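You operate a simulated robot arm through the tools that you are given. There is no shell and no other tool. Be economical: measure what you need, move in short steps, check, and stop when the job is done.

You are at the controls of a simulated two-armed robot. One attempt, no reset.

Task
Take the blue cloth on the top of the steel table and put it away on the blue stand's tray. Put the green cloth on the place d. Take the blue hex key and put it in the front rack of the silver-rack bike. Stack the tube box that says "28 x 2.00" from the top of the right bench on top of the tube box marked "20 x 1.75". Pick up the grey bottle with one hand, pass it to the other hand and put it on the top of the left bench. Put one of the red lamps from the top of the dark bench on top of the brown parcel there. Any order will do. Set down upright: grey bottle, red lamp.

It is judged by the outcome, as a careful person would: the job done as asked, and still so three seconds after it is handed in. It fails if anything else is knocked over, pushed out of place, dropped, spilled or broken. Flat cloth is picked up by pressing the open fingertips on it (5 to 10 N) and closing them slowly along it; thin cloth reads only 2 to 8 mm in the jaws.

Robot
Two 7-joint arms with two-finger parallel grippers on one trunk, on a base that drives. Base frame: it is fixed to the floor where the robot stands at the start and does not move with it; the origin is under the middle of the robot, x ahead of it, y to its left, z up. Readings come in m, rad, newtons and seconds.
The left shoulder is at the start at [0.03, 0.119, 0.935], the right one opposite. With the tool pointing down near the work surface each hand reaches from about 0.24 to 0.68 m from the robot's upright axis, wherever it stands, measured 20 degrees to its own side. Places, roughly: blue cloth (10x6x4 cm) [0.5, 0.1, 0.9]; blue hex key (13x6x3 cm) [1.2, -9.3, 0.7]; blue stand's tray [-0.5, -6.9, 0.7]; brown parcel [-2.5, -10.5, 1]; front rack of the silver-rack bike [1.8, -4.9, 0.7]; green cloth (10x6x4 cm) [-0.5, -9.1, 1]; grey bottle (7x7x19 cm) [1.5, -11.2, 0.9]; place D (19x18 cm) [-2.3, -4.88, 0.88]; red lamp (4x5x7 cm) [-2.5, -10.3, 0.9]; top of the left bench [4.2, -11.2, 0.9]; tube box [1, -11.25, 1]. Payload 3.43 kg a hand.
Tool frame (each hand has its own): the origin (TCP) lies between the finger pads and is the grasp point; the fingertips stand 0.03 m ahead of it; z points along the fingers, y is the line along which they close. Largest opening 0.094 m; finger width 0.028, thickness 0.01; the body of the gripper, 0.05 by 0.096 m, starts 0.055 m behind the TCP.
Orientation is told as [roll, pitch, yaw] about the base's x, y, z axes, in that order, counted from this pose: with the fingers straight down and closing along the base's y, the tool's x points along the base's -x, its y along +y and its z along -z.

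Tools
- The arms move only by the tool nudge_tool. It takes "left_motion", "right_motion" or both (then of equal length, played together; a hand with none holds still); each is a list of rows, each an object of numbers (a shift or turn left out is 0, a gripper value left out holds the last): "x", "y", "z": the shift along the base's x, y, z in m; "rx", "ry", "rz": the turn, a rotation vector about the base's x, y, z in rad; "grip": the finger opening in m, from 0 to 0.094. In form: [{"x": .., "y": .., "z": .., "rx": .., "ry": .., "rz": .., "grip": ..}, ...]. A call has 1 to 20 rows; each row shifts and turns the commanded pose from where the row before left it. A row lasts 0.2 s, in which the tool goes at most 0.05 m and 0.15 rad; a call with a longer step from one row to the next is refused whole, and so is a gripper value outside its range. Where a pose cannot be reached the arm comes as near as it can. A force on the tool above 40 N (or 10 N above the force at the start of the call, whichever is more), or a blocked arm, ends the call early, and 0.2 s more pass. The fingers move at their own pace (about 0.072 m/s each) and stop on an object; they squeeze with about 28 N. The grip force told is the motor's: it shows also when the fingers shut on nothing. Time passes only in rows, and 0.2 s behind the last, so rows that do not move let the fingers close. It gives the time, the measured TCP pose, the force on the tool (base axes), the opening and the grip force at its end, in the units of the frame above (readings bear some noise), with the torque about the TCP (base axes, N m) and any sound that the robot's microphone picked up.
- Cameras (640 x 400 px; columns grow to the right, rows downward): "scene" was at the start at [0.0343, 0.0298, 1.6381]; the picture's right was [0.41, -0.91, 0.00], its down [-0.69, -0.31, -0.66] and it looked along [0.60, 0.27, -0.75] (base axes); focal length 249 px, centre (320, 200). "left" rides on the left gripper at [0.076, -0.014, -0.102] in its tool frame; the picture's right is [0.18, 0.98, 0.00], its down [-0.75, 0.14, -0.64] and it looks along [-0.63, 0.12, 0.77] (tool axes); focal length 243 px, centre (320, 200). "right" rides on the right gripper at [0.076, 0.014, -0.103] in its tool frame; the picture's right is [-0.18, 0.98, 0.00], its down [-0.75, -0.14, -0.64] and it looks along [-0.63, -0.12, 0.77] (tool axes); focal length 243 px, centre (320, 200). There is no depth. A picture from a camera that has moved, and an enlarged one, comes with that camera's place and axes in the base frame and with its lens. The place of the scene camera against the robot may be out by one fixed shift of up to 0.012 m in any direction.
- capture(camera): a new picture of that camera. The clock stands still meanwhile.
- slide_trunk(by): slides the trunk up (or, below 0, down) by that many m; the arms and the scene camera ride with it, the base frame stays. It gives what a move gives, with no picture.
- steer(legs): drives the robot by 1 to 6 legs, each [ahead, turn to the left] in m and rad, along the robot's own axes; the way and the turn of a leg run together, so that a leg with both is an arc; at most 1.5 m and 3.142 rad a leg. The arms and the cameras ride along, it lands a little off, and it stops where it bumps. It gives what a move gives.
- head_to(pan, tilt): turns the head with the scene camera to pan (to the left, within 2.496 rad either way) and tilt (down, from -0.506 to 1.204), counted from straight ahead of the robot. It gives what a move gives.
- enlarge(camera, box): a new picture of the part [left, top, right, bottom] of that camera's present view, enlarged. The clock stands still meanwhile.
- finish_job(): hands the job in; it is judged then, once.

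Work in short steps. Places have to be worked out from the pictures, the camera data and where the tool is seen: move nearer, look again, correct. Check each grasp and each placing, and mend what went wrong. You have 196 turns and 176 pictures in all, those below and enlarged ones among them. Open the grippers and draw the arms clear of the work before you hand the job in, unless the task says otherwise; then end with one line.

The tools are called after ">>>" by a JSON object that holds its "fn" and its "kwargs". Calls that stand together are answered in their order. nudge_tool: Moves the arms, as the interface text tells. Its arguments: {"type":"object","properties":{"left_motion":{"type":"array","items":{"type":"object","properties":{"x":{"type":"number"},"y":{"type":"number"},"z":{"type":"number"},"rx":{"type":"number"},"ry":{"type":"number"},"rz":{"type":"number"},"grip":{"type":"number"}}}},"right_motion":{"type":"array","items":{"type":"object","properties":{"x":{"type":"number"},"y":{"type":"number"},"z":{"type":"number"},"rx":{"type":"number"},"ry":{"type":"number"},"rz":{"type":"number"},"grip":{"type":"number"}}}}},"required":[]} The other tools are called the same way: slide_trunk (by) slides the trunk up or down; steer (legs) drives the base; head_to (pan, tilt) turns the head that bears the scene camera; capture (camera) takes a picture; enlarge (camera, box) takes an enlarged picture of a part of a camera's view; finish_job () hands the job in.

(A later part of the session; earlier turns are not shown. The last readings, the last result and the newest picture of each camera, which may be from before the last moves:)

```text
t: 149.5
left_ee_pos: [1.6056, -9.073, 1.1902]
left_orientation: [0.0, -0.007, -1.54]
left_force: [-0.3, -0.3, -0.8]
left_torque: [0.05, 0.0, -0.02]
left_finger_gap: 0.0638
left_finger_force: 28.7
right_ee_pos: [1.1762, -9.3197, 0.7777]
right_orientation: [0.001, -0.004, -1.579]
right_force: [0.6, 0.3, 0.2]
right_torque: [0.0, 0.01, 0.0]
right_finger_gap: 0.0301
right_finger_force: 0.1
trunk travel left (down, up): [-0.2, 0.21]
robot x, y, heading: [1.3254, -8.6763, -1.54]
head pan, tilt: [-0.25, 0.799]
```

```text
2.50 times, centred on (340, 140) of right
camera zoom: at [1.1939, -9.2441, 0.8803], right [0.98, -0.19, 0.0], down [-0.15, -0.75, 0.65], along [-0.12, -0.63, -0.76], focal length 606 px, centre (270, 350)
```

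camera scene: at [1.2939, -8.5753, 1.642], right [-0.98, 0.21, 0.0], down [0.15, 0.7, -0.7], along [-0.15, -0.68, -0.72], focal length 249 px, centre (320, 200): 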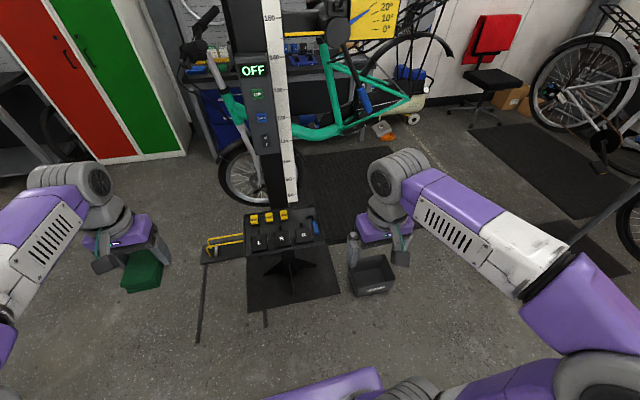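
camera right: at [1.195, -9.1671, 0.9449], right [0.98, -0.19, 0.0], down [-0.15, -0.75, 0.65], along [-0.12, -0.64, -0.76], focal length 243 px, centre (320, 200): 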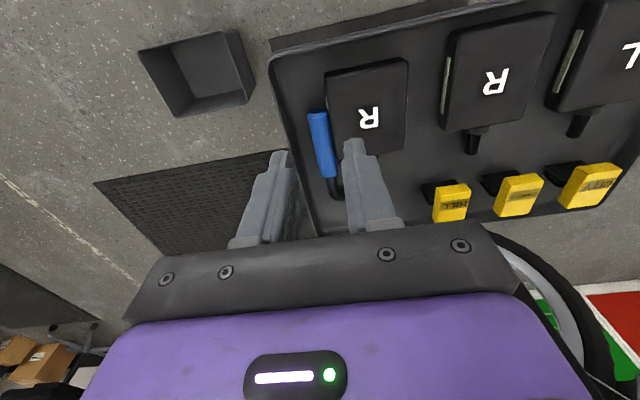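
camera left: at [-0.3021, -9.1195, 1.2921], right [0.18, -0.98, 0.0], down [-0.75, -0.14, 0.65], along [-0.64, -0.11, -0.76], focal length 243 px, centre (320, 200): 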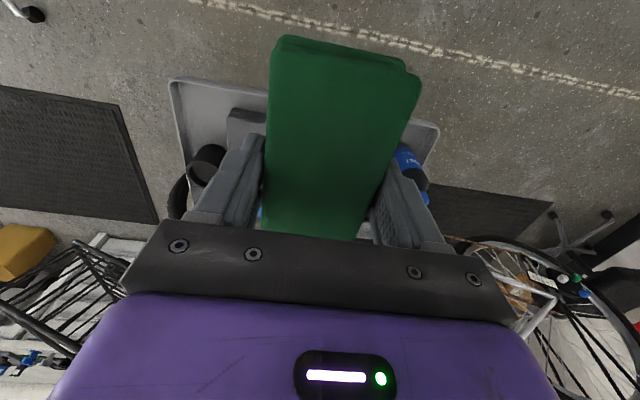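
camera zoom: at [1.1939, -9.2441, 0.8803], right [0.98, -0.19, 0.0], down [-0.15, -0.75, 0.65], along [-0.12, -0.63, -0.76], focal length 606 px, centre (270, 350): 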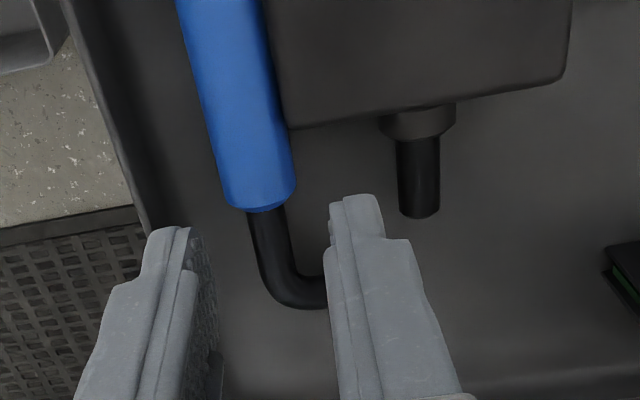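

Everything lines up: the handle is at x 1.176, and the finger footprint clears both pedal and rim. Descending to near the floor in small steps.

>>> {"fn": "nudge_tool", "kwargs": {"right_motion": [{"y": -0.001, "z": -0.018}, {"z": -0.008}, {"z": -0.005}, {"z": -0.004}, {"z": -0.004}, {"z": -0.003}]}}

>>> {"fn": "enlarge", "kwargs": {"camera": "right", "box": [240, 60, 440, 220]}}

```text
t: 150.9
left_ee_pos: [1.6043, -9.0716, 1.1909]
left_orientation: [0.002, -0.009, -1.54]
left_force: [0.5, 0.6, -0.5]
left_torque: [-0.01, 0.01, 0.01]
left_finger_gap: 0.0637
left_finger_force: 28.3
right_ee_pos: [1.1747, -9.3179, 0.7378]
right_orientation: [-0.002, -0.005, -1.58]
right_force: [0.6, 0.3, -0.1]
right_torque: [0.0, 0.01, 0.03]
right_finger_gap: 0.0302
right_finger_force: 0.0
trunk travel left (down, up): [-0.2, 0.21]
robot x, y, heading: [1.3245, -8.6751, -1.537]
head pan, tilt: [-0.25, 0.799]
```

```text
2.50 times, centred on (340, 140) of right
camera zoom: at [1.1917, -9.2438, 0.8406], right [0.98, -0.19, 0.0], down [-0.15, -0.75, 0.65], along [-0.12, -0.63, -0.76], focal length 606 px, centre (270, 350)
```

zoom: 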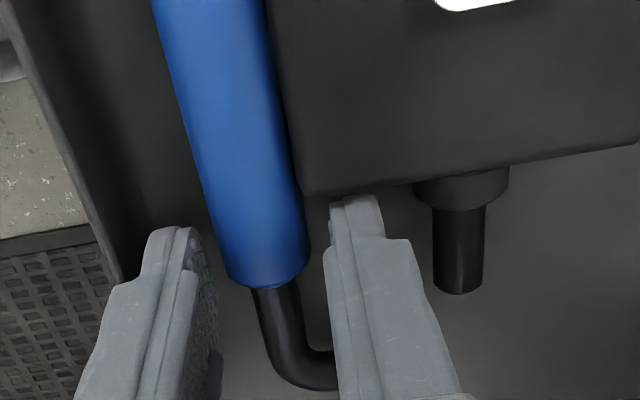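

The fingers straddle the handle. A touch lower, then close.

>>> {"fn": "nudge_tool", "kwargs": {"right_motion": [{"x": 0.001, "z": -0.003}, {"z": -0.002}, {"grip": 0.022}, {"grip": 0.015}, {"grip": 0.005}, {"grip": 0.0}, {"grip": 0.0}]}}

>>> {"fn": "enlarge", "kwargs": {"camera": "right", "box": [240, 60, 440, 220]}}

```text
t: 152.5
left_ee_pos: [1.6043, -9.0708, 1.1903]
left_orientation: [0.001, -0.01, -1.541]
left_force: [0.6, 0.5, 0.4]
left_torque: [-0.01, -0.02, 0.03]
left_finger_gap: 0.0634
left_finger_force: 28.3
right_ee_pos: [1.1762, -9.3194, 0.7346]
right_orientation: [0.001, -0.006, -1.577]
right_force: [-1.1, 0.2, -0.5]
right_torque: [0.0, 0.08, 0.03]
right_finger_gap: 0.02
right_finger_force: 27.7
trunk travel left (down, up): [-0.2, 0.21]
robot x, y, heading: [1.3261, -8.6767, -1.54]
head pan, tilt: [-0.25, 0.799]
```

```text
2.50 times, centred on (340, 140) of right
camera zoom: at [1.1928, -9.2435, 0.8352], right [0.98, -0.19, 0.0], down [-0.15, -0.75, 0.65], along [-0.12, -0.64, -0.76], focal length 606 px, centre (270, 350)
```

zoom: 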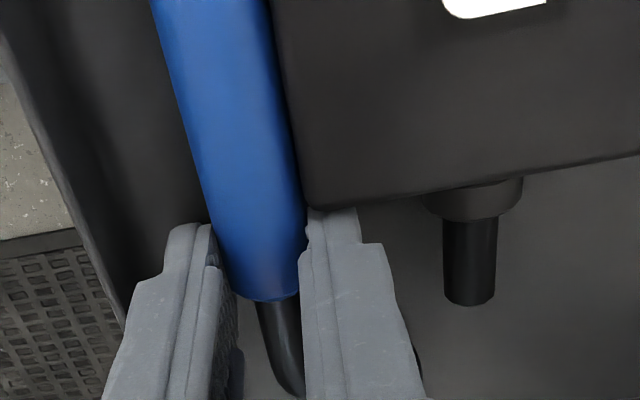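

Gripped at 20 mm. Lift it straight up and check the tray.

>>> {"fn": "nudge_tool", "kwargs": {"right_motion": [{"z": 0.015}, {"z": 0.03}, {"z": 0.045}, {"z": 0.045}, {"z": 0.045}, {"z": 0.045}, {"z": 0.045}, {"y": 0.04, "z": 0.02}, {"y": 0.045}, {"y": 0.045}, {"y": 0.045}]}}

>>> {"fn": "capture", "kwargs": {"camera": "right"}}

>>> {"fn": "enlarge", "kwargs": {"camera": "scene", "box": [220, 160, 400, 300]}}

```text
t: 154.9
left_ee_pos: [1.6052, -9.071, 1.1905]
left_orientation: [0.001, -0.009, -1.541]
left_force: [0.4, 0.0, 0.0]
left_torque: [0.0, -0.01, 0.01]
left_finger_gap: 0.0635
left_finger_force: 28.5
right_ee_pos: [1.1752, -9.1392, 1.0224]
right_orientation: [0.003, -0.009, -1.578]
right_force: [-0.8, 0.5, -0.7]
right_torque: [-0.05, -0.01, -0.01]
right_finger_gap: 0.02
right_finger_force: 27.1
trunk travel left (down, up): [-0.2, 0.21]
robot x, y, heading: [1.322, -8.6746, -1.539]
head pan, tilt: [-0.25, 0.799]
```

```text
113 pictures are left
camera right: at [1.1908, -9.0648, 1.1257], right [0.98, -0.19, 0.0], down [-0.15, -0.75, 0.65], along [-0.12, -0.64, -0.76], focal length 243 px, centre (320, 200)
```

right: 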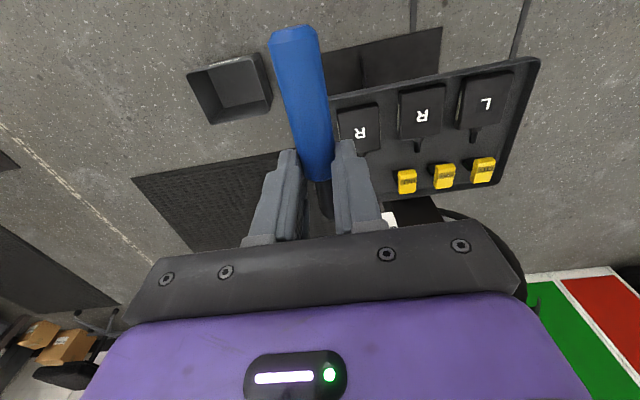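

```text
2.86 times, centred on (310, 230) of scene
camera zoom: at [1.2985, -8.7253, 1.6421], right [-0.98, 0.22, 0.0], down [0.15, 0.7, -0.7], along [-0.15, -0.68, -0.72], focal length 711 px, centre (349, 114)
```

zoom: 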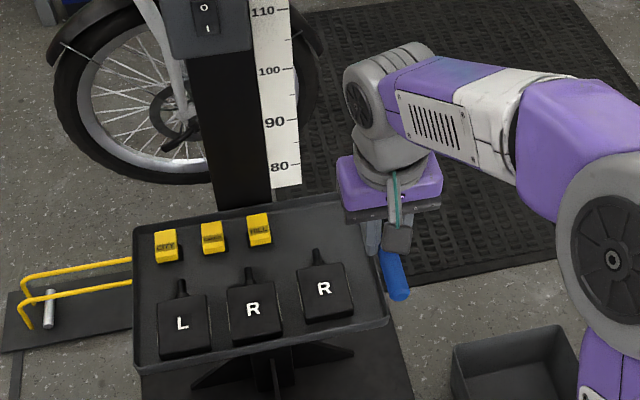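

The hex key is held and the pedals look essentially in place. Now I'll back off, turn to face +y, and look toward the bikes.

>>> {"fn": "steer", "kwargs": {"legs": [[-0.5, 0], [0, 3.1], [0.4, 0]]}}

>>> {"fn": "head_to", "kwargs": {"pan": 0.0, "tilt": 0.3}}

>>> {"fn": "capture", "kwargs": {"camera": "scene"}}

```text
t: 167.2
left_ee_pos: [1.0667, -7.3496, 1.1895]
left_orientation: [-0.001, -0.006, 1.535]
left_force: [0.1, 0.3, -0.8]
left_torque: [-0.02, 0.0, -0.03]
left_finger_gap: 0.0637
left_finger_force: 28.3
right_ee_pos: [1.5009, -7.3076, 1.0237]
right_orientation: [0.0, -0.008, 1.496]
right_force: [-0.1, -0.5, -0.4]
right_torque: [0.0, -0.01, -0.07]
right_finger_gap: 0.02
right_finger_force: 27.9
trunk travel left (down, up): [-0.2, 0.21]
robot x, y, heading: [1.3229, -7.7612, 1.536]
head pan, tilt: [-0.25, 0.799]
```

```text
t: 168.1
left_ee_pos: [1.0667, -7.3489, 1.1895]
left_orientation: [0.001, -0.008, 1.535]
left_force: [-0.2, -1.0, -0.7]
left_torque: [0.01, -0.03, 0.01]
left_finger_gap: 0.0636
left_finger_force: 27.8
right_ee_pos: [1.5009, -7.3069, 1.0233]
right_orientation: [0.0, -0.006, 1.497]
right_force: [-0.3, -0.5, -1.0]
right_torque: [0.02, 0.02, -0.02]
right_finger_gap: 0.0203
right_finger_force: 28.2
trunk travel left (down, up): [-0.2, 0.21]
robot x, y, heading: [1.3175, -7.7607, 1.534]
head pan, tilt: [0.0, 0.3]
```

```text
111 pictures are left
camera scene: at [1.3157, -7.7019, 1.6863], right [1.0, -0.03, 0.0], down [-0.01, -0.3, -0.95], along [0.03, 0.95, -0.3], focal length 249 px, centre (320, 200)
```

scene: 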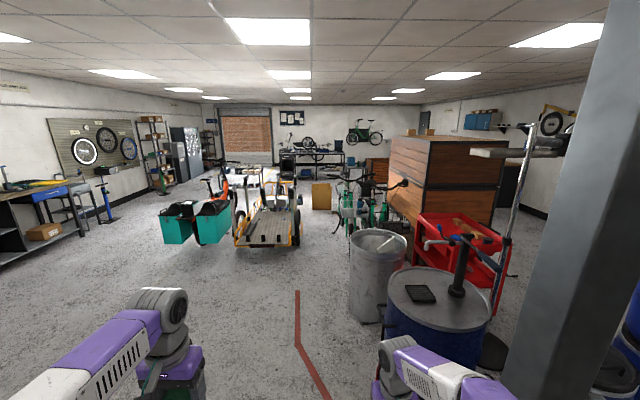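

Zooming in on the bikes near (353, 208).

>>> {"fn": "enlarge", "kwargs": {"camera": "scene", "box": [290, 150, 450, 270]}}

```text
3.33 times, centred on (370, 210) of scene
camera zoom: at [1.3157, -7.7019, 1.6863], right [1.0, -0.03, 0.0], down [-0.01, -0.3, -0.95], along [0.03, 0.95, -0.3], focal length 829 px, centre (153, 167)
```

zoom: 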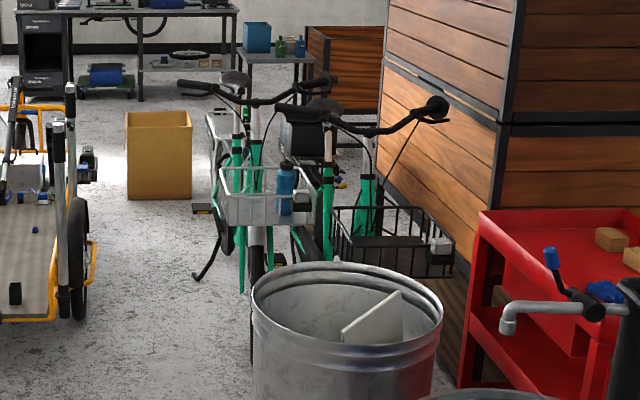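

The silver (white wire) rack with a blue bottle is on the left teal bike at about (1.79, −5.0). I'll raise the left hand and drive around the barrel and bin to about (1.3, −5.3), then face the rack.

>>> {"fn": "nudge_tool", "kwargs": {"left_motion": [{"z": 0.03, "y": -0.03}, {"z": 0.03, "y": -0.03}, {"z": 0.03, "y": -0.02}], "right_motion": [{"z": 0.04}, {"z": 0.04}, {"z": 0.02}]}}

>>> {"fn": "steer", "kwargs": {"legs": [[0, 0.2], [1.48, 0], [0, -0.375], [0.95, 0], [0, -0.45]]}}

>>> {"fn": "head_to", "kwargs": {"pan": -0.3, "tilt": 0.75}}

>>> {"fn": "capture", "kwargs": {"camera": "scene"}}

>>> {"fn": "capture", "kwargs": {"camera": "right"}}

```text
t: 168.9
left_ee_pos: [1.067, -7.429, 1.2802]
left_orientation: [0.0, -0.009, 1.536]
left_force: [-1.1, 0.0, -0.8]
left_torque: [0.03, 0.01, -0.02]
left_finger_gap: 0.0635
left_finger_force: 27.9
right_ee_pos: [1.5008, -7.3108, 1.1216]
right_orientation: [0.001, -0.007, 1.497]
right_force: [0.7, -0.4, -1.0]
right_torque: [-0.01, 0.0, 0.05]
right_finger_gap: 0.02
right_finger_force: 27.8
trunk travel left (down, up): [-0.2, 0.21]
robot x, y, heading: [1.322, -7.7639, 1.537]
head pan, tilt: [0.0, 0.3]
```

```text
t: 184.0
left_ee_pos: [1.2647, -4.9493, 1.2796]
left_orientation: [0.0, -0.007, 0.904]
left_force: [-0.3, 0.3, -1.1]
left_torque: [0.0, 0.0, 0.0]
left_finger_gap: 0.0636
left_finger_force: 27.8
right_ee_pos: [1.685, -5.1108, 1.121]
right_orientation: [0.002, -0.008, 0.867]
right_force: [-0.6, 0.4, -0.9]
right_torque: [0.03, 0.0, -0.02]
right_finger_gap: 0.0201
right_finger_force: 28.0
trunk travel left (down, up): [-0.2, 0.21]
robot x, y, heading: [1.2686, -5.3698, 0.907]
head pan, tilt: [0.0, 0.3]
```

```text
t: 184.9
left_ee_pos: [1.2642, -4.9486, 1.2798]
left_orientation: [0.001, -0.007, 0.905]
left_force: [0.1, -1.1, -0.5]
left_torque: [0.0, 0.0, -0.03]
left_finger_gap: 0.0636
left_finger_force: 28.1
right_ee_pos: [1.6835, -5.1104, 1.1206]
right_orientation: [-0.001, -0.006, 0.866]
right_force: [0.3, 0.1, 0.1]
right_torque: [0.01, -0.01, 0.01]
right_finger_gap: 0.0197
right_finger_force: 27.7
trunk travel left (down, up): [-0.2, 0.21]
robot x, y, heading: [1.2702, -5.3682, 0.906]
head pan, tilt: [-0.3, 0.75]
```

```text
109 pictures are left
camera scene: at [1.3133, -5.3487, 1.6461], right [0.57, -0.82, 0.0], down [-0.56, -0.39, -0.73], along [0.6, 0.42, -0.68], focal length 249 px, centre (320, 200)
```

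scene: 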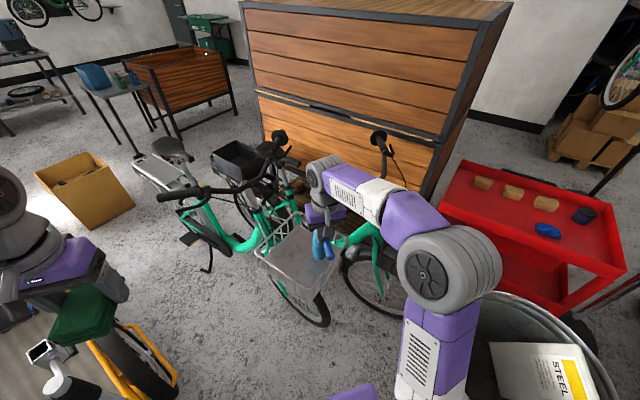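

```text
108 pictures are left
camera right: at [1.6255, -5.1603, 1.2231], right [-0.63, 0.78, 0.0], down [0.59, 0.48, 0.65], along [0.5, 0.41, -0.76], focal length 243 px, centre (320, 200)
```

right: 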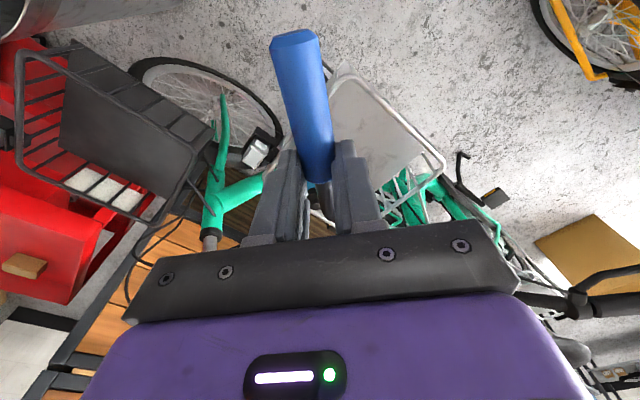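

Zooming onto the silver rack.

>>> {"fn": "enlarge", "kwargs": {"camera": "scene", "box": [230, 180, 370, 330]}}

```text
2.67 times, centred on (300, 255) of scene
camera zoom: at [1.3133, -5.3487, 1.6461], right [0.57, -0.82, 0.0], down [-0.56, -0.39, -0.73], along [0.6, 0.42, -0.68], focal length 663 px, centre (373, 53)
```

zoom: 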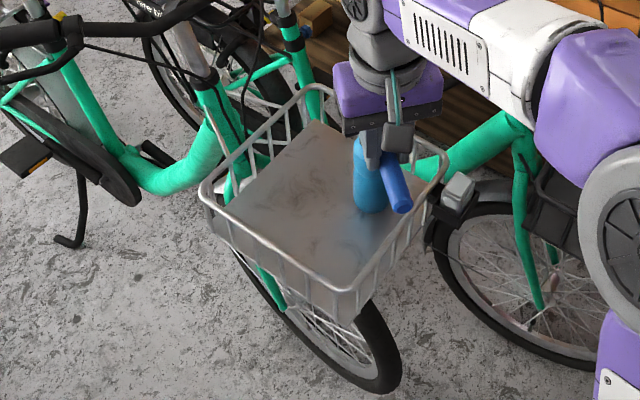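

The basket spans x 1.67–1.92, y −5.07…−4.77, with the blue bottle at (1.84, −4.98). The free spot is around (1.785, −4.87). I'll drive 8 cm closer, rotate the wrist to yaw 0, and move above that spot.

>>> {"fn": "steer", "kwargs": {"legs": [[0.08, 0]]}}

>>> {"fn": "nudge_tool", "kwargs": {"right_motion": [{"x": 0.008, "y": 0.028, "rz": -0.144}, {"x": 0.008, "y": 0.028, "rz": -0.144}, {"x": 0.008, "y": 0.028, "rz": -0.144}, {"x": 0.008, "y": 0.028, "rz": -0.144}, {"x": 0.008, "y": 0.028, "rz": -0.144}, {"x": 0.008, "y": 0.028, "rz": -0.144}, {"z": -0.04}, {"z": -0.04}]}}

>>> {"fn": "capture", "kwargs": {"camera": "right"}}

>>> {"fn": "enlarge", "kwargs": {"camera": "scene", "box": [230, 180, 370, 330]}}

```text
t: 186.0
left_ee_pos: [1.3153, -4.8827, 1.2788]
left_orientation: [0.001, -0.007, 0.903]
left_force: [0.2, 0.3, -1.0]
left_torque: [-0.01, 0.0, 0.01]
left_finger_gap: 0.0638
left_finger_force: 27.8
right_ee_pos: [1.7357, -5.0458, 1.1217]
right_orientation: [-0.001, -0.005, 0.866]
right_force: [0.9, -0.1, -0.5]
right_torque: [-0.01, -0.01, -0.01]
right_finger_gap: 0.0198
right_finger_force: 28.1
trunk travel left (down, up): [-0.2, 0.21]
robot x, y, heading: [1.3211, -5.3074, 0.901]
head pan, tilt: [-0.3, 0.75]
```

```text
t: 187.8
left_ee_pos: [1.315, -4.8841, 1.2795]
left_orientation: [0.001, -0.006, 0.904]
left_force: [0.9, 0.2, -0.7]
left_torque: [0.02, 0.01, 0.01]
left_finger_gap: 0.0637
left_finger_force: 28.7
right_ee_pos: [1.7759, -4.8952, 1.0379]
right_orientation: [0.0, -0.007, 0.001]
right_force: [0.3, 0.7, -0.7]
right_torque: [-0.02, 0.01, -0.03]
right_finger_gap: 0.0201
right_finger_force: 27.8
right hand out of reach, approached as far as the arm can: row 6
trunk travel left (down, up): [-0.2, 0.21]
robot x, y, heading: [1.3219, -5.3034, 0.907]
head pan, tilt: [-0.3, 0.75]
```

```text
106 pictures are left
camera right: at [1.7008, -4.8828, 1.1404], right [0.18, 0.98, 0.0], down [0.75, -0.14, 0.65], along [0.64, -0.12, -0.76], focal length 243 px, centre (320, 200)
```

right: 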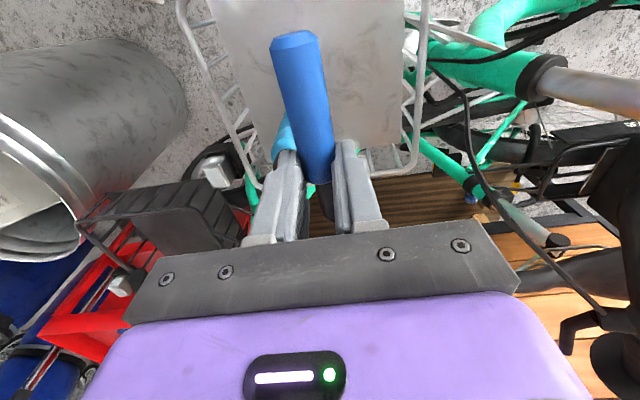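

```text
2.67 times, centred on (300, 255) of scene
camera zoom: at [1.364, -5.2842, 1.646], right [0.57, -0.82, 0.0], down [-0.56, -0.39, -0.73], along [0.6, 0.42, -0.68], focal length 663 px, centre (373, 53)
```

zoom: 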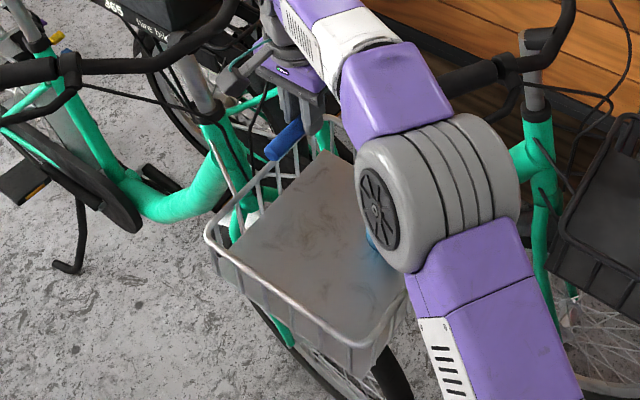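

I'll lower a bit and shift +0.035 in y to get away from the bottle.

>>> {"fn": "nudge_tool", "kwargs": {"right_motion": [{"z": -0.045}, {"x": 0.002, "y": 0.02}, {"y": 0.018}]}}

>>> {"fn": "capture", "kwargs": {"camera": "right"}}

```text
t: 188.6
left_ee_pos: [1.3153, -4.8831, 1.279]
left_orientation: [0.0, -0.008, 0.904]
left_force: [-0.2, 1.0, -0.7]
left_torque: [0.03, 0.03, 0.04]
left_finger_gap: 0.0637
left_finger_force: 28.2
right_ee_pos: [1.7788, -4.8549, 0.9964]
right_orientation: [-0.001, -0.005, 0.002]
right_force: [-0.3, 0.5, -0.4]
right_torque: [-0.03, 0.01, 0.03]
right_finger_gap: 0.0201
right_finger_force: 28.2
trunk travel left (down, up): [-0.2, 0.21]
robot x, y, heading: [1.3203, -5.305, 0.904]
head pan, tilt: [-0.3, 0.75]
```

```text
104 pictures are left
camera right: at [1.7032, -4.8424, 1.0973], right [0.18, 0.98, 0.0], down [0.75, -0.14, 0.65], along [0.64, -0.12, -0.76], focal length 243 px, centre (320, 200)
```

right: 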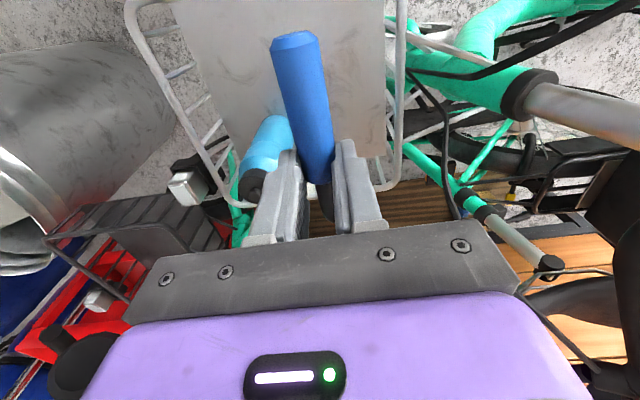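

Clear of the bottle by about 3 cm. Lowering into the basket.

>>> {"fn": "nudge_tool", "kwargs": {"right_motion": [{"z": -0.04}, {"z": -0.04}, {"z": -0.04}, {"z": -0.04}, {"z": -0.03}]}}

>>> {"fn": "capture", "kwargs": {"camera": "right"}}

```text
t: 189.8
left_ee_pos: [1.3158, -4.8847, 1.2787]
left_orientation: [0.0, -0.007, 0.904]
left_force: [0.0, 0.2, -0.3]
left_torque: [-0.02, 0.01, 0.0]
left_finger_gap: 0.0638
left_finger_force: 27.8
right_ee_pos: [1.7789, -4.8571, 0.8012]
right_orientation: [0.002, -0.007, 0.002]
right_force: [0.4, 0.7, -1.2]
right_torque: [0.01, -0.04, -0.02]
right_finger_gap: 0.0198
right_finger_force: 27.8
trunk travel left (down, up): [-0.2, 0.21]
robot x, y, heading: [1.3201, -5.305, 0.908]
head pan, tilt: [-0.3, 0.75]
```

```text
103 pictures are left
camera right: at [1.7037, -4.8444, 0.9034], right [0.18, 0.98, 0.0], down [0.75, -0.14, 0.65], along [0.64, -0.12, -0.76], focal length 243 px, centre (320, 200)
```

right: 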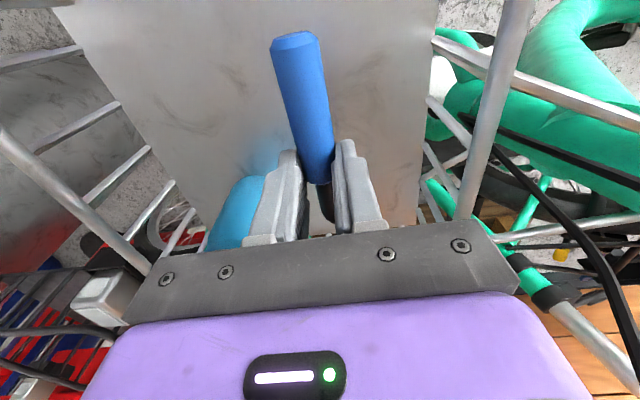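

Inside the basket, clear all around. Continue down to contact.

>>> {"fn": "nudge_tool", "kwargs": {"right_motion": [{"z": -0.02}, {"z": -0.015}, {"z": -0.01}, {"z": -0.006}, {"z": -0.006}, {"z": -0.006}, {"z": -0.006}, {"z": -0.006}]}}

>>> {"fn": "capture", "kwargs": {"camera": "right"}}

```text
t: 191.6
left_ee_pos: [1.3153, -4.884, 1.2784]
left_orientation: [0.0, -0.006, 0.903]
left_force: [-1.1, -0.7, -0.2]
left_torque: [0.0, -0.01, 0.02]
left_finger_gap: 0.0636
left_finger_force: 28.4
right_ee_pos: [1.7755, -4.8611, 0.7301]
right_orientation: [0.002, -0.006, 0.001]
right_force: [0.3, -0.2, 0.1]
right_torque: [-0.02, -0.03, -0.02]
right_finger_gap: 0.02
right_finger_force: 28.0
right hand out of reach, approached as far as the arm can: row 7
trunk travel left (down, up): [-0.2, 0.21]
robot x, y, heading: [1.3198, -5.3086, 0.909]
head pan, tilt: [-0.3, 0.75]
```

```text
102 pictures are left
camera right: at [1.7004, -4.8485, 0.8322], right [0.18, 0.98, 0.0], down [0.75, -0.14, 0.65], along [0.64, -0.12, -0.76], focal length 243 px, centre (320, 200)
```

right: 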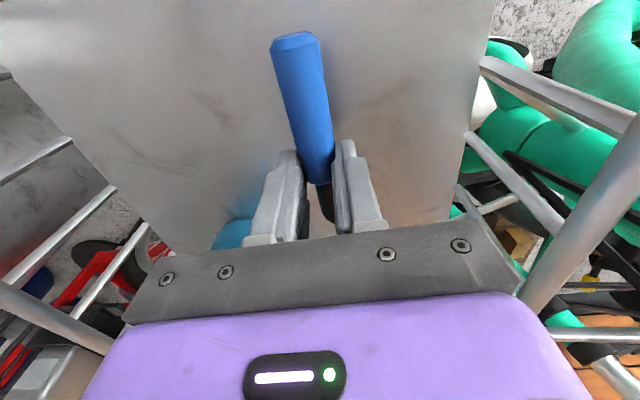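

At reach limit with no contact yet. I'll lower the trunk by 2 cm at a time.

>>> {"fn": "slide_trunk", "kwargs": {"by": -0.02}}

>>> {"fn": "capture", "kwargs": {"camera": "right"}}

```text
t: 192.2
left_ee_pos: [1.3148, -4.8849, 1.2594]
left_orientation: [0.001, -0.008, 0.906]
left_force: [-0.6, -0.7, -0.1]
left_torque: [0.01, -0.01, 0.02]
left_finger_gap: 0.0636
left_finger_force: 28.0
right_ee_pos: [1.776, -4.8605, 0.711]
right_orientation: [0.0, -0.008, 0.0]
right_force: [0.2, -0.5, -1.3]
right_torque: [-0.02, -0.03, 0.02]
right_finger_gap: 0.0202
right_finger_force: 27.6
trunk travel left (down, up): [-0.18, 0.23]
robot x, y, heading: [1.3189, -5.3092, 0.907]
head pan, tilt: [-0.3, 0.75]
```

```text
101 pictures are left
camera right: at [1.7003, -4.8486, 0.8125], right [0.18, 0.98, 0.0], down [0.75, -0.14, 0.65], along [0.64, -0.12, -0.76], focal length 243 px, centre (320, 200)
```

right: 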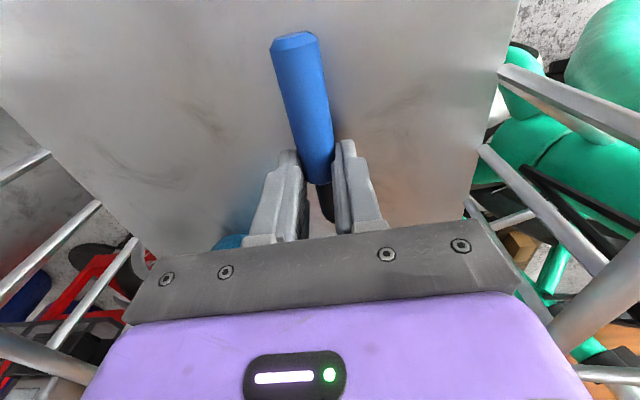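

Still free; lower another 2 cm.

>>> {"fn": "slide_trunk", "kwargs": {"by": -0.02}}

>>> {"fn": "capture", "kwargs": {"camera": "right"}}

```text
t: 192.9
left_ee_pos: [1.3137, -4.8855, 1.2385]
left_orientation: [0.0, -0.011, 0.904]
left_force: [0.3, -0.2, 0.3]
left_torque: [0.0, 0.0, 0.03]
left_finger_gap: 0.0637
left_finger_force: 28.1
right_ee_pos: [1.7751, -4.8598, 0.6949]
right_orientation: [0.007, -0.011, 0.002]
right_force: [0.0, -3.1, 23.4]
right_torque: [-0.04, 0.08, 0.01]
right_finger_gap: 0.0202
right_finger_force: 27.8
trunk travel left (down, up): [-0.16, 0.25]
robot x, y, heading: [1.3195, -5.3096, 0.904]
head pan, tilt: [-0.3, 0.75]
```

```text
100 pictures are left
camera right: at [1.7005, -4.8485, 0.7966], right [0.18, 0.98, 0.01], down [0.75, -0.14, 0.65], along [0.64, -0.11, -0.76], focal length 243 px, centre (320, 200)
```

right: 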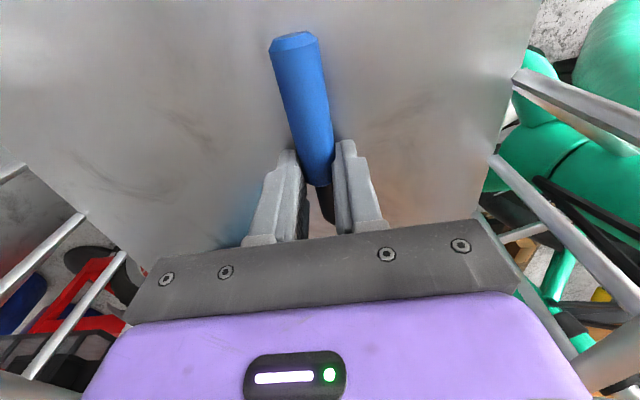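

Contact at 23 N. Ease off, open the fingers slightly, and lift out.

>>> {"fn": "nudge_tool", "kwargs": {"right_motion": [{"z": 0.002}, {"grip": 0.03}, {"grip": 0.042}, {"z": 0.02}, {"z": 0.04}, {"z": 0.04}, {"z": 0.04}, {"z": 0.045}, {"z": 0.045}, {"z": 0.045}, {"z": 0.045}]}}

>>> {"fn": "capture", "kwargs": {"camera": "right"}}

```text
t: 195.3
left_ee_pos: [1.3149, -4.8834, 1.2398]
left_orientation: [0.001, -0.009, 0.904]
left_force: [0.6, -0.8, -0.7]
left_torque: [0.01, -0.01, 0.0]
left_finger_gap: 0.0634
left_finger_force: 27.8
right_ee_pos: [1.7716, -4.8677, 1.004]
right_orientation: [-0.001, -0.007, 0.001]
right_force: [-0.3, -0.1, -0.3]
right_torque: [0.0, 0.0, 0.01]
right_finger_gap: 0.042
right_finger_force: 0.0
right hand out of reach, approached as far as the arm can: row 5, 6, 10, 11
trunk travel left (down, up): [-0.16, 0.25]
robot x, y, heading: [1.3237, -5.3066, 0.909]
head pan, tilt: [-0.3, 0.75]
```

```text
99 pictures are left
camera right: at [1.6968, -4.8553, 1.107], right [0.18, 0.98, 0.0], down [0.75, -0.14, 0.65], along [0.64, -0.12, -0.76], focal length 243 px, centre (320, 200)
```

right: 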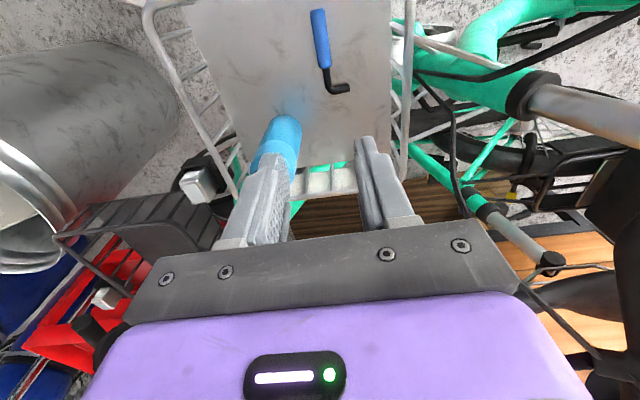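

The hex key lies in the silver rack. I'll retract the right hand, restore the trunk, and drive to the bench with place D.

>>> {"fn": "nudge_tool", "kwargs": {"right_motion": [{"z": 0.04, "rz": 0.14}, {"x": -0.03, "y": -0.03, "rz": 0.15}, {"x": -0.03, "y": -0.03, "rz": 0.15}, {"x": -0.03, "y": -0.03, "rz": 0.15}, {"x": -0.03, "y": -0.03, "rz": 0.15}, {"x": -0.02, "y": -0.03, "rz": 0.15}]}}

>>> {"fn": "slide_trunk", "kwargs": {"by": 0.04}}

>>> {"fn": "steer", "kwargs": {"legs": [[-0.5, 0], [0, 2.237], [1.5, 0], [0.7, 0], [0, -1.07]]}}

>>> {"fn": "head_to", "kwargs": {"pan": 0.3, "tilt": 0.5}}

>>> {"fn": "capture", "kwargs": {"camera": "scene"}}

```text
t: 196.7
left_ee_pos: [1.3147, -4.8852, 1.2404]
left_orientation: [0.0, -0.01, 0.903]
left_force: [0.1, 0.7, -0.2]
left_torque: [-0.02, 0.0, 0.02]
left_finger_gap: 0.0637
left_finger_force: 28.1
right_ee_pos: [1.7097, -4.8668, 1.081]
right_orientation: [0.003, -0.005, 0.894]
right_force: [0.7, 0.2, 0.3]
right_torque: [0.01, 0.01, -0.02]
right_finger_gap: 0.0419
right_finger_force: 0.1
right hand out of reach, approached as far as the arm can: row 1, 2, 3, 4, 5, 6
trunk travel left (down, up): [-0.16, 0.25]
robot x, y, heading: [1.3196, -5.3064, 0.907]
head pan, tilt: [-0.3, 0.75]
```

```text
t: 197.5
left_ee_pos: [1.3154, -4.8842, 1.2793]
left_orientation: [0.0, -0.006, 0.904]
left_force: [-0.2, -0.4, -1.0]
left_torque: [-0.01, 0.0, 0.01]
left_finger_gap: 0.0635
left_finger_force: 28.4
right_ee_pos: [1.7098, -4.8662, 1.1207]
right_orientation: [0.002, -0.005, 0.892]
right_force: [0.1, -0.5, -0.6]
right_torque: [-0.01, 0.0, 0.01]
right_finger_gap: 0.0419
right_finger_force: 0.1
trunk travel left (down, up): [-0.2, 0.21]
robot x, y, heading: [1.3221, -5.3048, 0.908]
head pan, tilt: [-0.3, 0.75]
```

```text
t: 218.9
left_ee_pos: [-1.5766, -5.5454, 1.2796]
left_orientation: [-0.001, -0.008, 2.08]
left_force: [0.1, 0.3, -1.0]
left_torque: [0.01, 0.01, 0.01]
left_finger_gap: 0.0634
left_finger_force: 28.3
right_ee_pos: [-1.4407, -5.1752, 1.121]
right_orientation: [0.002, -0.006, 2.066]
right_force: [0.6, 0.3, -0.3]
right_torque: [-0.02, -0.03, -0.01]
right_finger_gap: 0.0418
right_finger_force: 0.0
trunk travel left (down, up): [-0.2, 0.21]
robot x, y, heading: [-1.1837, -5.7031, 2.088]
head pan, tilt: [-0.3, 0.75]
```

```text
t: 219.9
left_ee_pos: [-1.5764, -5.5469, 1.2786]
left_orientation: [0.001, -0.009, 2.081]
left_force: [1.6, 0.2, -1.0]
left_torque: [-0.01, 0.03, 0.0]
left_finger_gap: 0.0637
left_finger_force: 27.6
right_ee_pos: [-1.4408, -5.1738, 1.1216]
right_orientation: [0.003, -0.005, 2.067]
right_force: [0.2, -0.3, 0.5]
right_torque: [-0.02, 0.02, 0.02]
right_finger_gap: 0.042
right_finger_force: 0.0
trunk travel left (down, up): [-0.2, 0.21]
robot x, y, heading: [-1.1824, -5.7036, 2.081]
head pan, tilt: [0.3, 0.499]
```

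```text
98 pictures are left
camera scene: at [-1.243, -5.6687, 1.668], right [0.69, 0.72, 0.0], down [0.35, -0.33, -0.88], along [-0.64, 0.6, -0.48], focal length 249 px, centre (320, 200)
```

scene: 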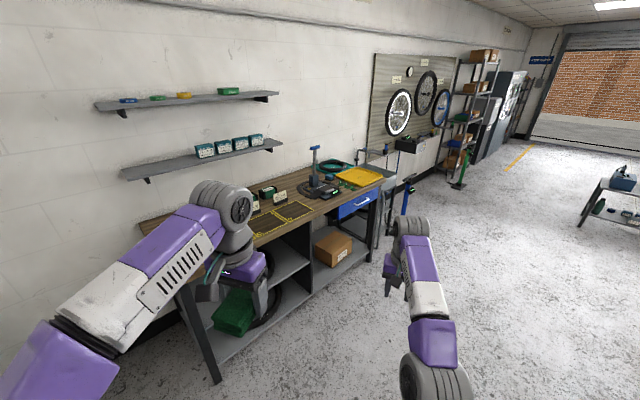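

I see yellow-outlined places on the bench. Zooming to read the labels.

>>> {"fn": "enlarge", "kwargs": {"camera": "scene", "box": [230, 170, 360, 250]}}

```text
4.92 times, centred on (295, 210) of scene
camera zoom: at [-1.243, -5.6687, 1.668], right [0.69, 0.72, 0.0], down [0.35, -0.33, -0.88], along [-0.64, 0.6, -0.48], focal length 1224 px, centre (443, 151)
```

zoom: 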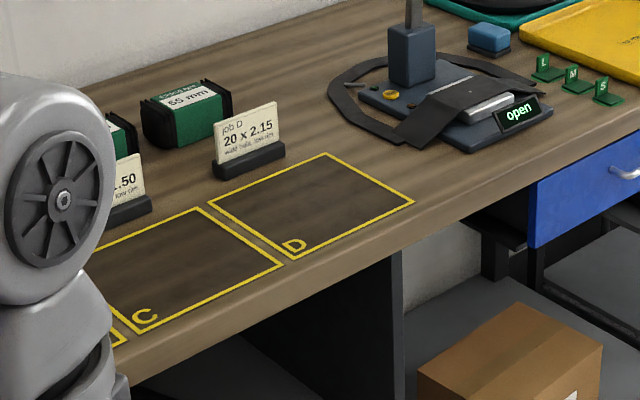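

Place D is empty, at about (−2.31, −4.90). Drive up to the bench and face −x.

>>> {"fn": "steer", "kwargs": {"legs": [[1.14, 0], [0, 1.06]]}}

>>> {"fn": "head_to", "kwargs": {"pan": 0.25, "tilt": 0.85}}

>>> {"fn": "capture", "kwargs": {"camera": "scene"}}

>>> {"fn": "capture", "kwargs": {"camera": "left"}}

```text
t: 228.6
left_ee_pos: [-2.0613, -4.9705, 1.2799]
left_orientation: [0.0, -0.008, -3.123]
left_force: [0.9, 0.0, -0.8]
left_torque: [0.01, 0.04, -0.02]
left_finger_gap: 0.0635
left_finger_force: 28.3
right_ee_pos: [-2.3258, -4.6759, 1.1212]
right_orientation: [0.003, -0.006, -3.136]
right_force: [-0.2, -0.3, 0.6]
right_torque: [0.03, -0.02, 0.0]
right_finger_gap: 0.0421
right_finger_force: 0.2
trunk travel left (down, up): [-0.2, 0.21]
robot x, y, heading: [-1.7391, -4.6988, -3.125]
head pan, tilt: [0.3, 0.499]
```

```text
t: 229.4
left_ee_pos: [-2.0611, -4.9715, 1.2797]
left_orientation: [0.0, -0.008, -3.122]
left_force: [0.4, 0.3, -0.4]
left_torque: [0.02, 0.01, -0.01]
left_finger_gap: 0.0633
left_finger_force: 27.9
right_ee_pos: [-2.3251, -4.6762, 1.1213]
right_orientation: [0.001, -0.004, -3.135]
right_force: [-0.3, 0.3, 0.1]
right_torque: [-0.01, -0.02, -0.01]
right_finger_gap: 0.0418
right_finger_force: 0.0
trunk travel left (down, up): [-0.2, 0.21]
robot x, y, heading: [-1.7427, -4.6983, -3.124]
head pan, tilt: [0.25, 0.85]
```

```text
96 pictures are left
camera scene: at [-1.7915, -4.7214, 1.6381], right [-0.27, 0.96, 0.0], down [0.72, 0.2, -0.66], along [-0.64, -0.18, -0.75], focal length 249 px, centre (320, 200)
```

scene: 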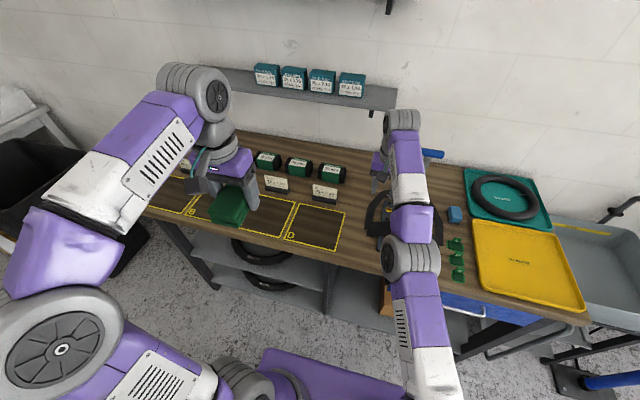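

```text
95 pictures are left
camera left: at [-1.9836, -4.9551, 1.3811], right [0.2, -0.98, 0.0], down [-0.75, -0.16, 0.65], along [-0.63, -0.13, -0.76], focal length 243 px, centre (320, 200)
```

left: 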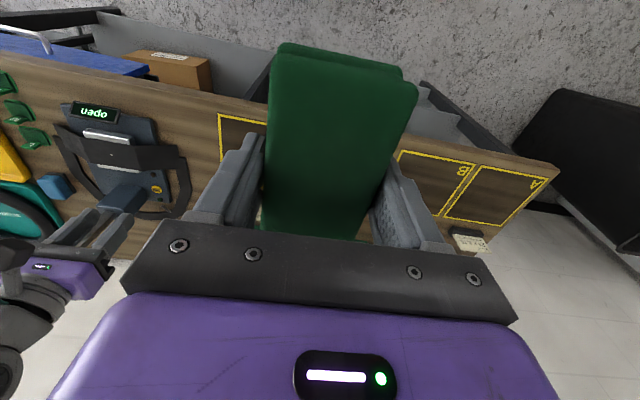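

D centre is about (−2.306, −4.885). I'll pull the right hand back and up, move the left over D, and lower to z ~1.0.

>>> {"fn": "nudge_tool", "kwargs": {"right_motion": [{"z": 0.04}, {"z": 0.04}, {"x": 0.045}, {"x": 0.045}, {"x": 0.045}, {"x": 0.03}, {}, {}, {}, {}, {}, {}], "left_motion": [{}, {}, {"x": -0.035, "y": 0.014}, {"x": -0.035, "y": 0.014}, {"x": -0.035, "y": 0.014}, {"x": -0.035, "y": 0.014}, {"x": -0.035, "y": 0.014}, {"x": -0.035, "y": 0.014, "z": -0.02}, {"x": -0.033, "z": -0.03}, {"z": -0.05}, {"z": -0.05}, {"z": -0.05}]}}

>>> {"fn": "capture", "kwargs": {"camera": "left"}}

>>> {"fn": "enlarge", "kwargs": {"camera": "scene", "box": [230, 150, 410, 280]}}

```text
t: 232.0
left_ee_pos: [-2.2808, -4.8946, 1.0804]
left_orientation: [-0.001, -0.01, -3.122]
left_force: [-0.2, 0.2, -1.1]
left_torque: [0.0, -0.01, 0.0]
left_finger_gap: 0.0636
left_finger_force: 28.1
left hand out of reach, approached as far as the arm can: row 8, 9
right_ee_pos: [-2.1393, -4.6743, 1.1666]
right_orientation: [0.001, -0.006, -3.133]
right_force: [0.9, -0.3, -0.4]
right_torque: [0.0, 0.0, 0.0]
right_finger_gap: 0.0424
right_finger_force: 0.1
right hand out of reach, approached as far as the arm can: row 1, 2
trunk travel left (down, up): [-0.2, 0.21]
robot x, y, heading: [-1.7343, -4.7, -3.124]
head pan, tilt: [0.25, 0.85]
```

```text
94 pictures are left
camera left: at [-2.2029, -4.879, 1.1815], right [0.2, -0.98, 0.0], down [-0.74, -0.16, 0.65], along [-0.64, -0.13, -0.76], focal length 243 px, centre (320, 200)
```

left: 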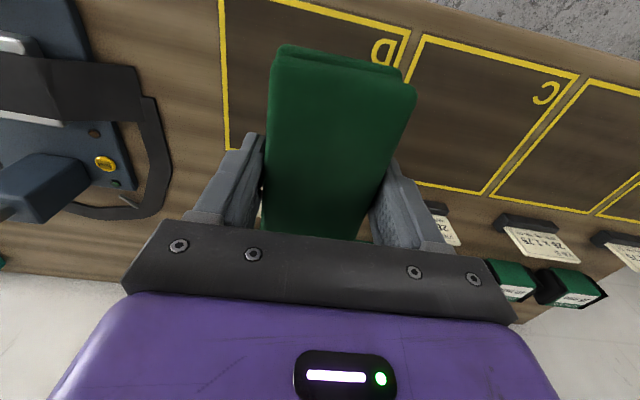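

```text
3.08 times, centred on (320, 215) of scene
camera zoom: at [-1.7918, -4.7214, 1.638], right [-0.27, 0.96, 0.0], down [0.72, 0.2, -0.66], along [-0.64, -0.18, -0.75], focal length 765 px, centre (320, 154)
```

zoom: 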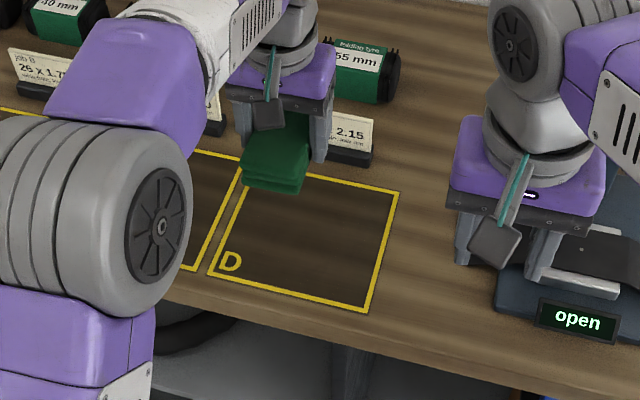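

D spans x −2.39…−2.217, y −4.974…−4.787. I'll shift (−0.02, +0.013) and descend to contact.

>>> {"fn": "nudge_tool", "kwargs": {"left_motion": [{"x": -0.01, "y": 0.007, "z": -0.03}, {"x": -0.01, "y": 0.006, "z": -0.03}, {"z": -0.04}, {"z": -0.03}, {"z": -0.01}, {"z": -0.006}, {"z": -0.006}, {"z": -0.006}, {"z": -0.006}, {"z": -0.006}]}}

>>> {"fn": "capture", "kwargs": {"camera": "left"}}

```text
t: 234.2
left_ee_pos: [-2.2996, -4.882, 0.9115]
left_orientation: [-0.001, -0.009, -3.122]
left_force: [0.5, 0.2, -0.5]
left_torque: [0.0, 0.01, 0.01]
left_finger_gap: 0.0633
left_finger_force: 27.6
right_ee_pos: [-2.1399, -4.675, 1.1663]
right_orientation: [0.002, -0.005, -3.134]
right_force: [-0.5, 0.2, -0.1]
right_torque: [0.03, -0.02, 0.03]
right_finger_gap: 0.0423
right_finger_force: 0.1
trunk travel left (down, up): [-0.2, 0.21]
robot x, y, heading: [-1.74, -4.6995, -3.122]
head pan, tilt: [0.25, 0.85]
```

```text
92 pictures are left
camera left: at [-2.2218, -4.8661, 1.0131], right [0.2, -0.98, 0.0], down [-0.75, -0.16, 0.65], along [-0.64, -0.13, -0.76], focal length 243 px, centre (320, 200)
```

left: 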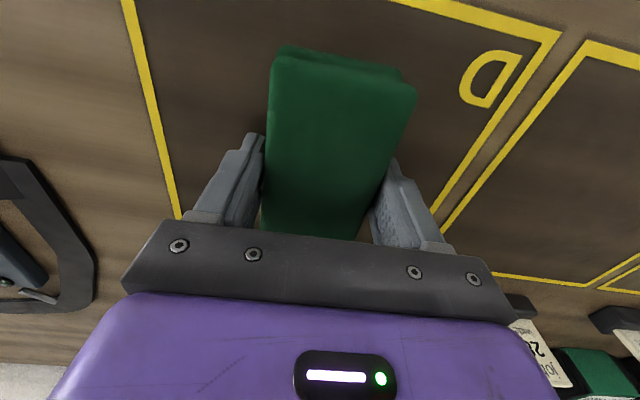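

Centred over D with no contact yet. A few more small steps.

>>> {"fn": "nudge_tool", "kwargs": {"left_motion": [{"z": -0.006}, {"z": -0.006}, {"z": -0.006}, {"z": -0.006}, {"z": -0.006}]}}

```text
t: 234.8
left_ee_pos: [-2.2995, -4.8816, 0.9101]
left_orientation: [-0.002, -0.018, -3.121]
left_force: [10.5, 1.2, 15.9]
left_torque: [-0.51, -0.67, 0.38]
left_finger_gap: 0.0636
left_finger_force: 28.0
right_ee_pos: [-2.1378, -4.6746, 1.1679]
right_orientation: [0.003, -0.006, -3.135]
right_force: [-0.3, 0.2, -0.2]
right_torque: [0.0, -0.04, 0.01]
right_finger_gap: 0.042
right_finger_force: 0.1
trunk travel left (down, up): [-0.2, 0.21]
robot x, y, heading: [-1.7379, -4.6973, -3.125]
head pan, tilt: [0.25, 0.85]
stopped in row 2 (left hand): the force on the tool passed its limit at 46 N (the readings are from after the stop); the commanded pose is now the measured one
```

Contact with the bench. Release and lift away.

>>> {"fn": "nudge_tool", "kwargs": {"left_motion": [{"grip": 0.075}, {"grip": 0.09}, {"z": 0.01}, {"z": 0.03}, {"z": 0.04}, {"z": 0.045}, {"z": 0.045}, {"z": 0.03, "x": 0.03}, {"z": 0.03, "x": 0.03}, {"x": 0.04}]}}

>>> {"fn": "capture", "kwargs": {"camera": "left"}}

```text
t: 237.0
left_ee_pos: [-2.1988, -4.8801, 1.1376]
left_orientation: [-0.002, -0.019, -3.123]
left_force: [-0.4, -0.6, 0.5]
left_torque: [0.03, 0.0, 0.0]
left_finger_gap: 0.0902
left_finger_force: 0.0
right_ee_pos: [-2.1372, -4.6759, 1.1677]
right_orientation: [-0.001, -0.006, -3.136]
right_force: [0.3, -0.2, 0.4]
right_torque: [0.04, 0.01, 0.0]
right_finger_gap: 0.0422
right_finger_force: 0.1
trunk travel left (down, up): [-0.2, 0.21]
robot x, y, heading: [-1.7422, -4.6994, -3.118]
head pan, tilt: [0.25, 0.85]
```

```text
91 pictures are left
camera left: at [-2.1207, -4.8649, 1.2385], right [0.2, -0.98, -0.01], down [-0.74, -0.16, 0.66], along [-0.64, -0.13, -0.75], focal length 243 px, centre (320, 200)
```

left: 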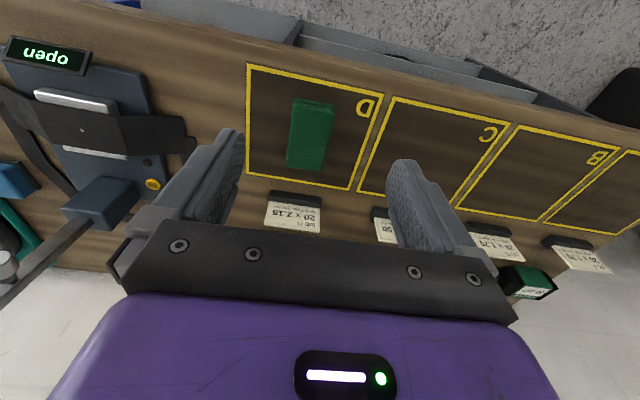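

The green cloth is on D. Next I'll head toward the dark bench: back off, turn to −y, and drive to y ≈ −7.0 and look.

>>> {"fn": "steer", "kwargs": {"legs": [[-0.3, 0], [0, 1.55], [1.5, 0], [0.8, 0]]}}

>>> {"fn": "head_to", "kwargs": {"pan": -0.1, "tilt": 0.4}}

>>> {"fn": "capture", "kwargs": {"camera": "scene"}}

```text
t: 253.8
left_ee_pos: [-1.3732, -7.5115, 1.1364]
left_orientation: [-0.003, -0.019, -1.627]
left_force: [0.6, -0.7, -0.4]
left_torque: [0.03, 0.0, 0.0]
left_finger_gap: 0.0899
left_finger_force: 0.0
right_ee_pos: [-1.5701, -7.4335, 1.1649]
right_orientation: [0.002, -0.006, -1.64]
right_force: [-0.1, -1.1, 0.1]
right_torque: [0.03, 0.01, -0.02]
right_finger_gap: 0.042
right_finger_force: 0.1
trunk travel left (down, up): [-0.2, 0.21]
robot x, y, heading: [-1.5182, -7.0353, -1.628]
head pan, tilt: [0.25, 0.85]
```

```text
t: 254.7
left_ee_pos: [-1.3704, -7.511, 1.1367]
left_orientation: [-0.002, -0.017, -1.628]
left_force: [0.0, -0.4, 0.0]
left_torque: [0.01, 0.03, 0.04]
left_finger_gap: 0.0899
left_finger_force: 0.0
right_ee_pos: [-1.5708, -7.434, 1.1662]
right_orientation: [0.001, -0.006, -1.643]
right_force: [0.0, 0.9, 0.2]
right_torque: [-0.01, -0.03, -0.01]
right_finger_gap: 0.0421
right_finger_force: 0.0
trunk travel left (down, up): [-0.2, 0.21]
robot x, y, heading: [-1.5186, -7.0391, -1.623]
head pan, tilt: [-0.099, 0.4]
```

```text
90 pictures are left
camera scene: at [-1.5359, -7.0999, 1.677], right [-0.99, 0.15, 0.0], down [0.06, 0.39, -0.92], along [-0.14, -0.91, -0.39], focal length 249 px, centre (320, 200)
```

scene: 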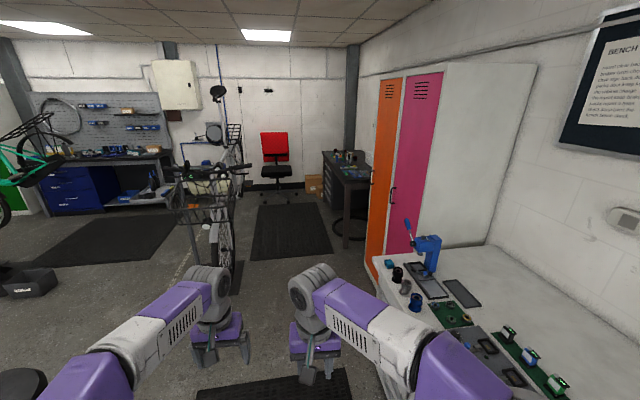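

The corridor to the dark bench is clear. I'll drive to about (−1.7, −9.4) and look at the bench.

>>> {"fn": "steer", "kwargs": {"legs": [[0, 0.05], [1.36, 0], [0, -0.2], [1.0, 0]]}}

>>> {"fn": "head_to", "kwargs": {"pan": -0.6, "tilt": 0.55}}

>>> {"fn": "capture", "kwargs": {"camera": "scene"}}

```text
t: 267.4
left_ee_pos: [-1.6667, -9.8571, 1.1362]
left_orientation: [-0.001, -0.016, -1.773]
left_force: [0.2, 0.3, 1.0]
left_torque: [-0.01, -0.02, -0.03]
left_finger_gap: 0.0899
left_finger_force: 0.0
right_ee_pos: [-1.8525, -9.7509, 1.1668]
right_orientation: [0.002, -0.006, -1.788]
right_force: [0.0, -1.0, 0.0]
right_torque: [0.02, 0.01, 0.01]
right_finger_gap: 0.042
right_finger_force: 0.0
trunk travel left (down, up): [-0.2, 0.21]
robot x, y, heading: [-1.7402, -9.3639, -1.771]
head pan, tilt: [-0.099, 0.4]
```

```text
t: 268.4
left_ee_pos: [-1.6663, -9.8565, 1.1374]
left_orientation: [-0.002, -0.018, -1.774]
left_force: [0.5, -0.5, 0.3]
left_torque: [0.02, 0.02, 0.03]
left_finger_gap: 0.0899
left_finger_force: 0.1
right_ee_pos: [-1.8526, -9.7519, 1.1657]
right_orientation: [0.002, -0.005, -1.787]
right_force: [0.0, 0.4, -0.1]
right_torque: [-0.01, -0.01, -0.01]
right_finger_gap: 0.0419
right_finger_force: 0.1
trunk travel left (down, up): [-0.2, 0.21]
robot x, y, heading: [-1.7408, -9.3665, -1.776]
head pan, tilt: [-0.6, 0.55]
```

```text
89 pictures are left
camera scene: at [-1.8063, -9.4008, 1.6634], right [-0.7, 0.72, 0.0], down [0.37, 0.36, -0.85], along [-0.61, -0.59, -0.52], focal length 249 px, centre (320, 200)
```

scene: 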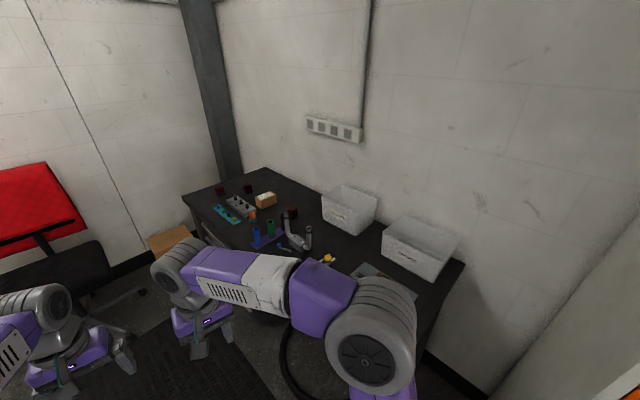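

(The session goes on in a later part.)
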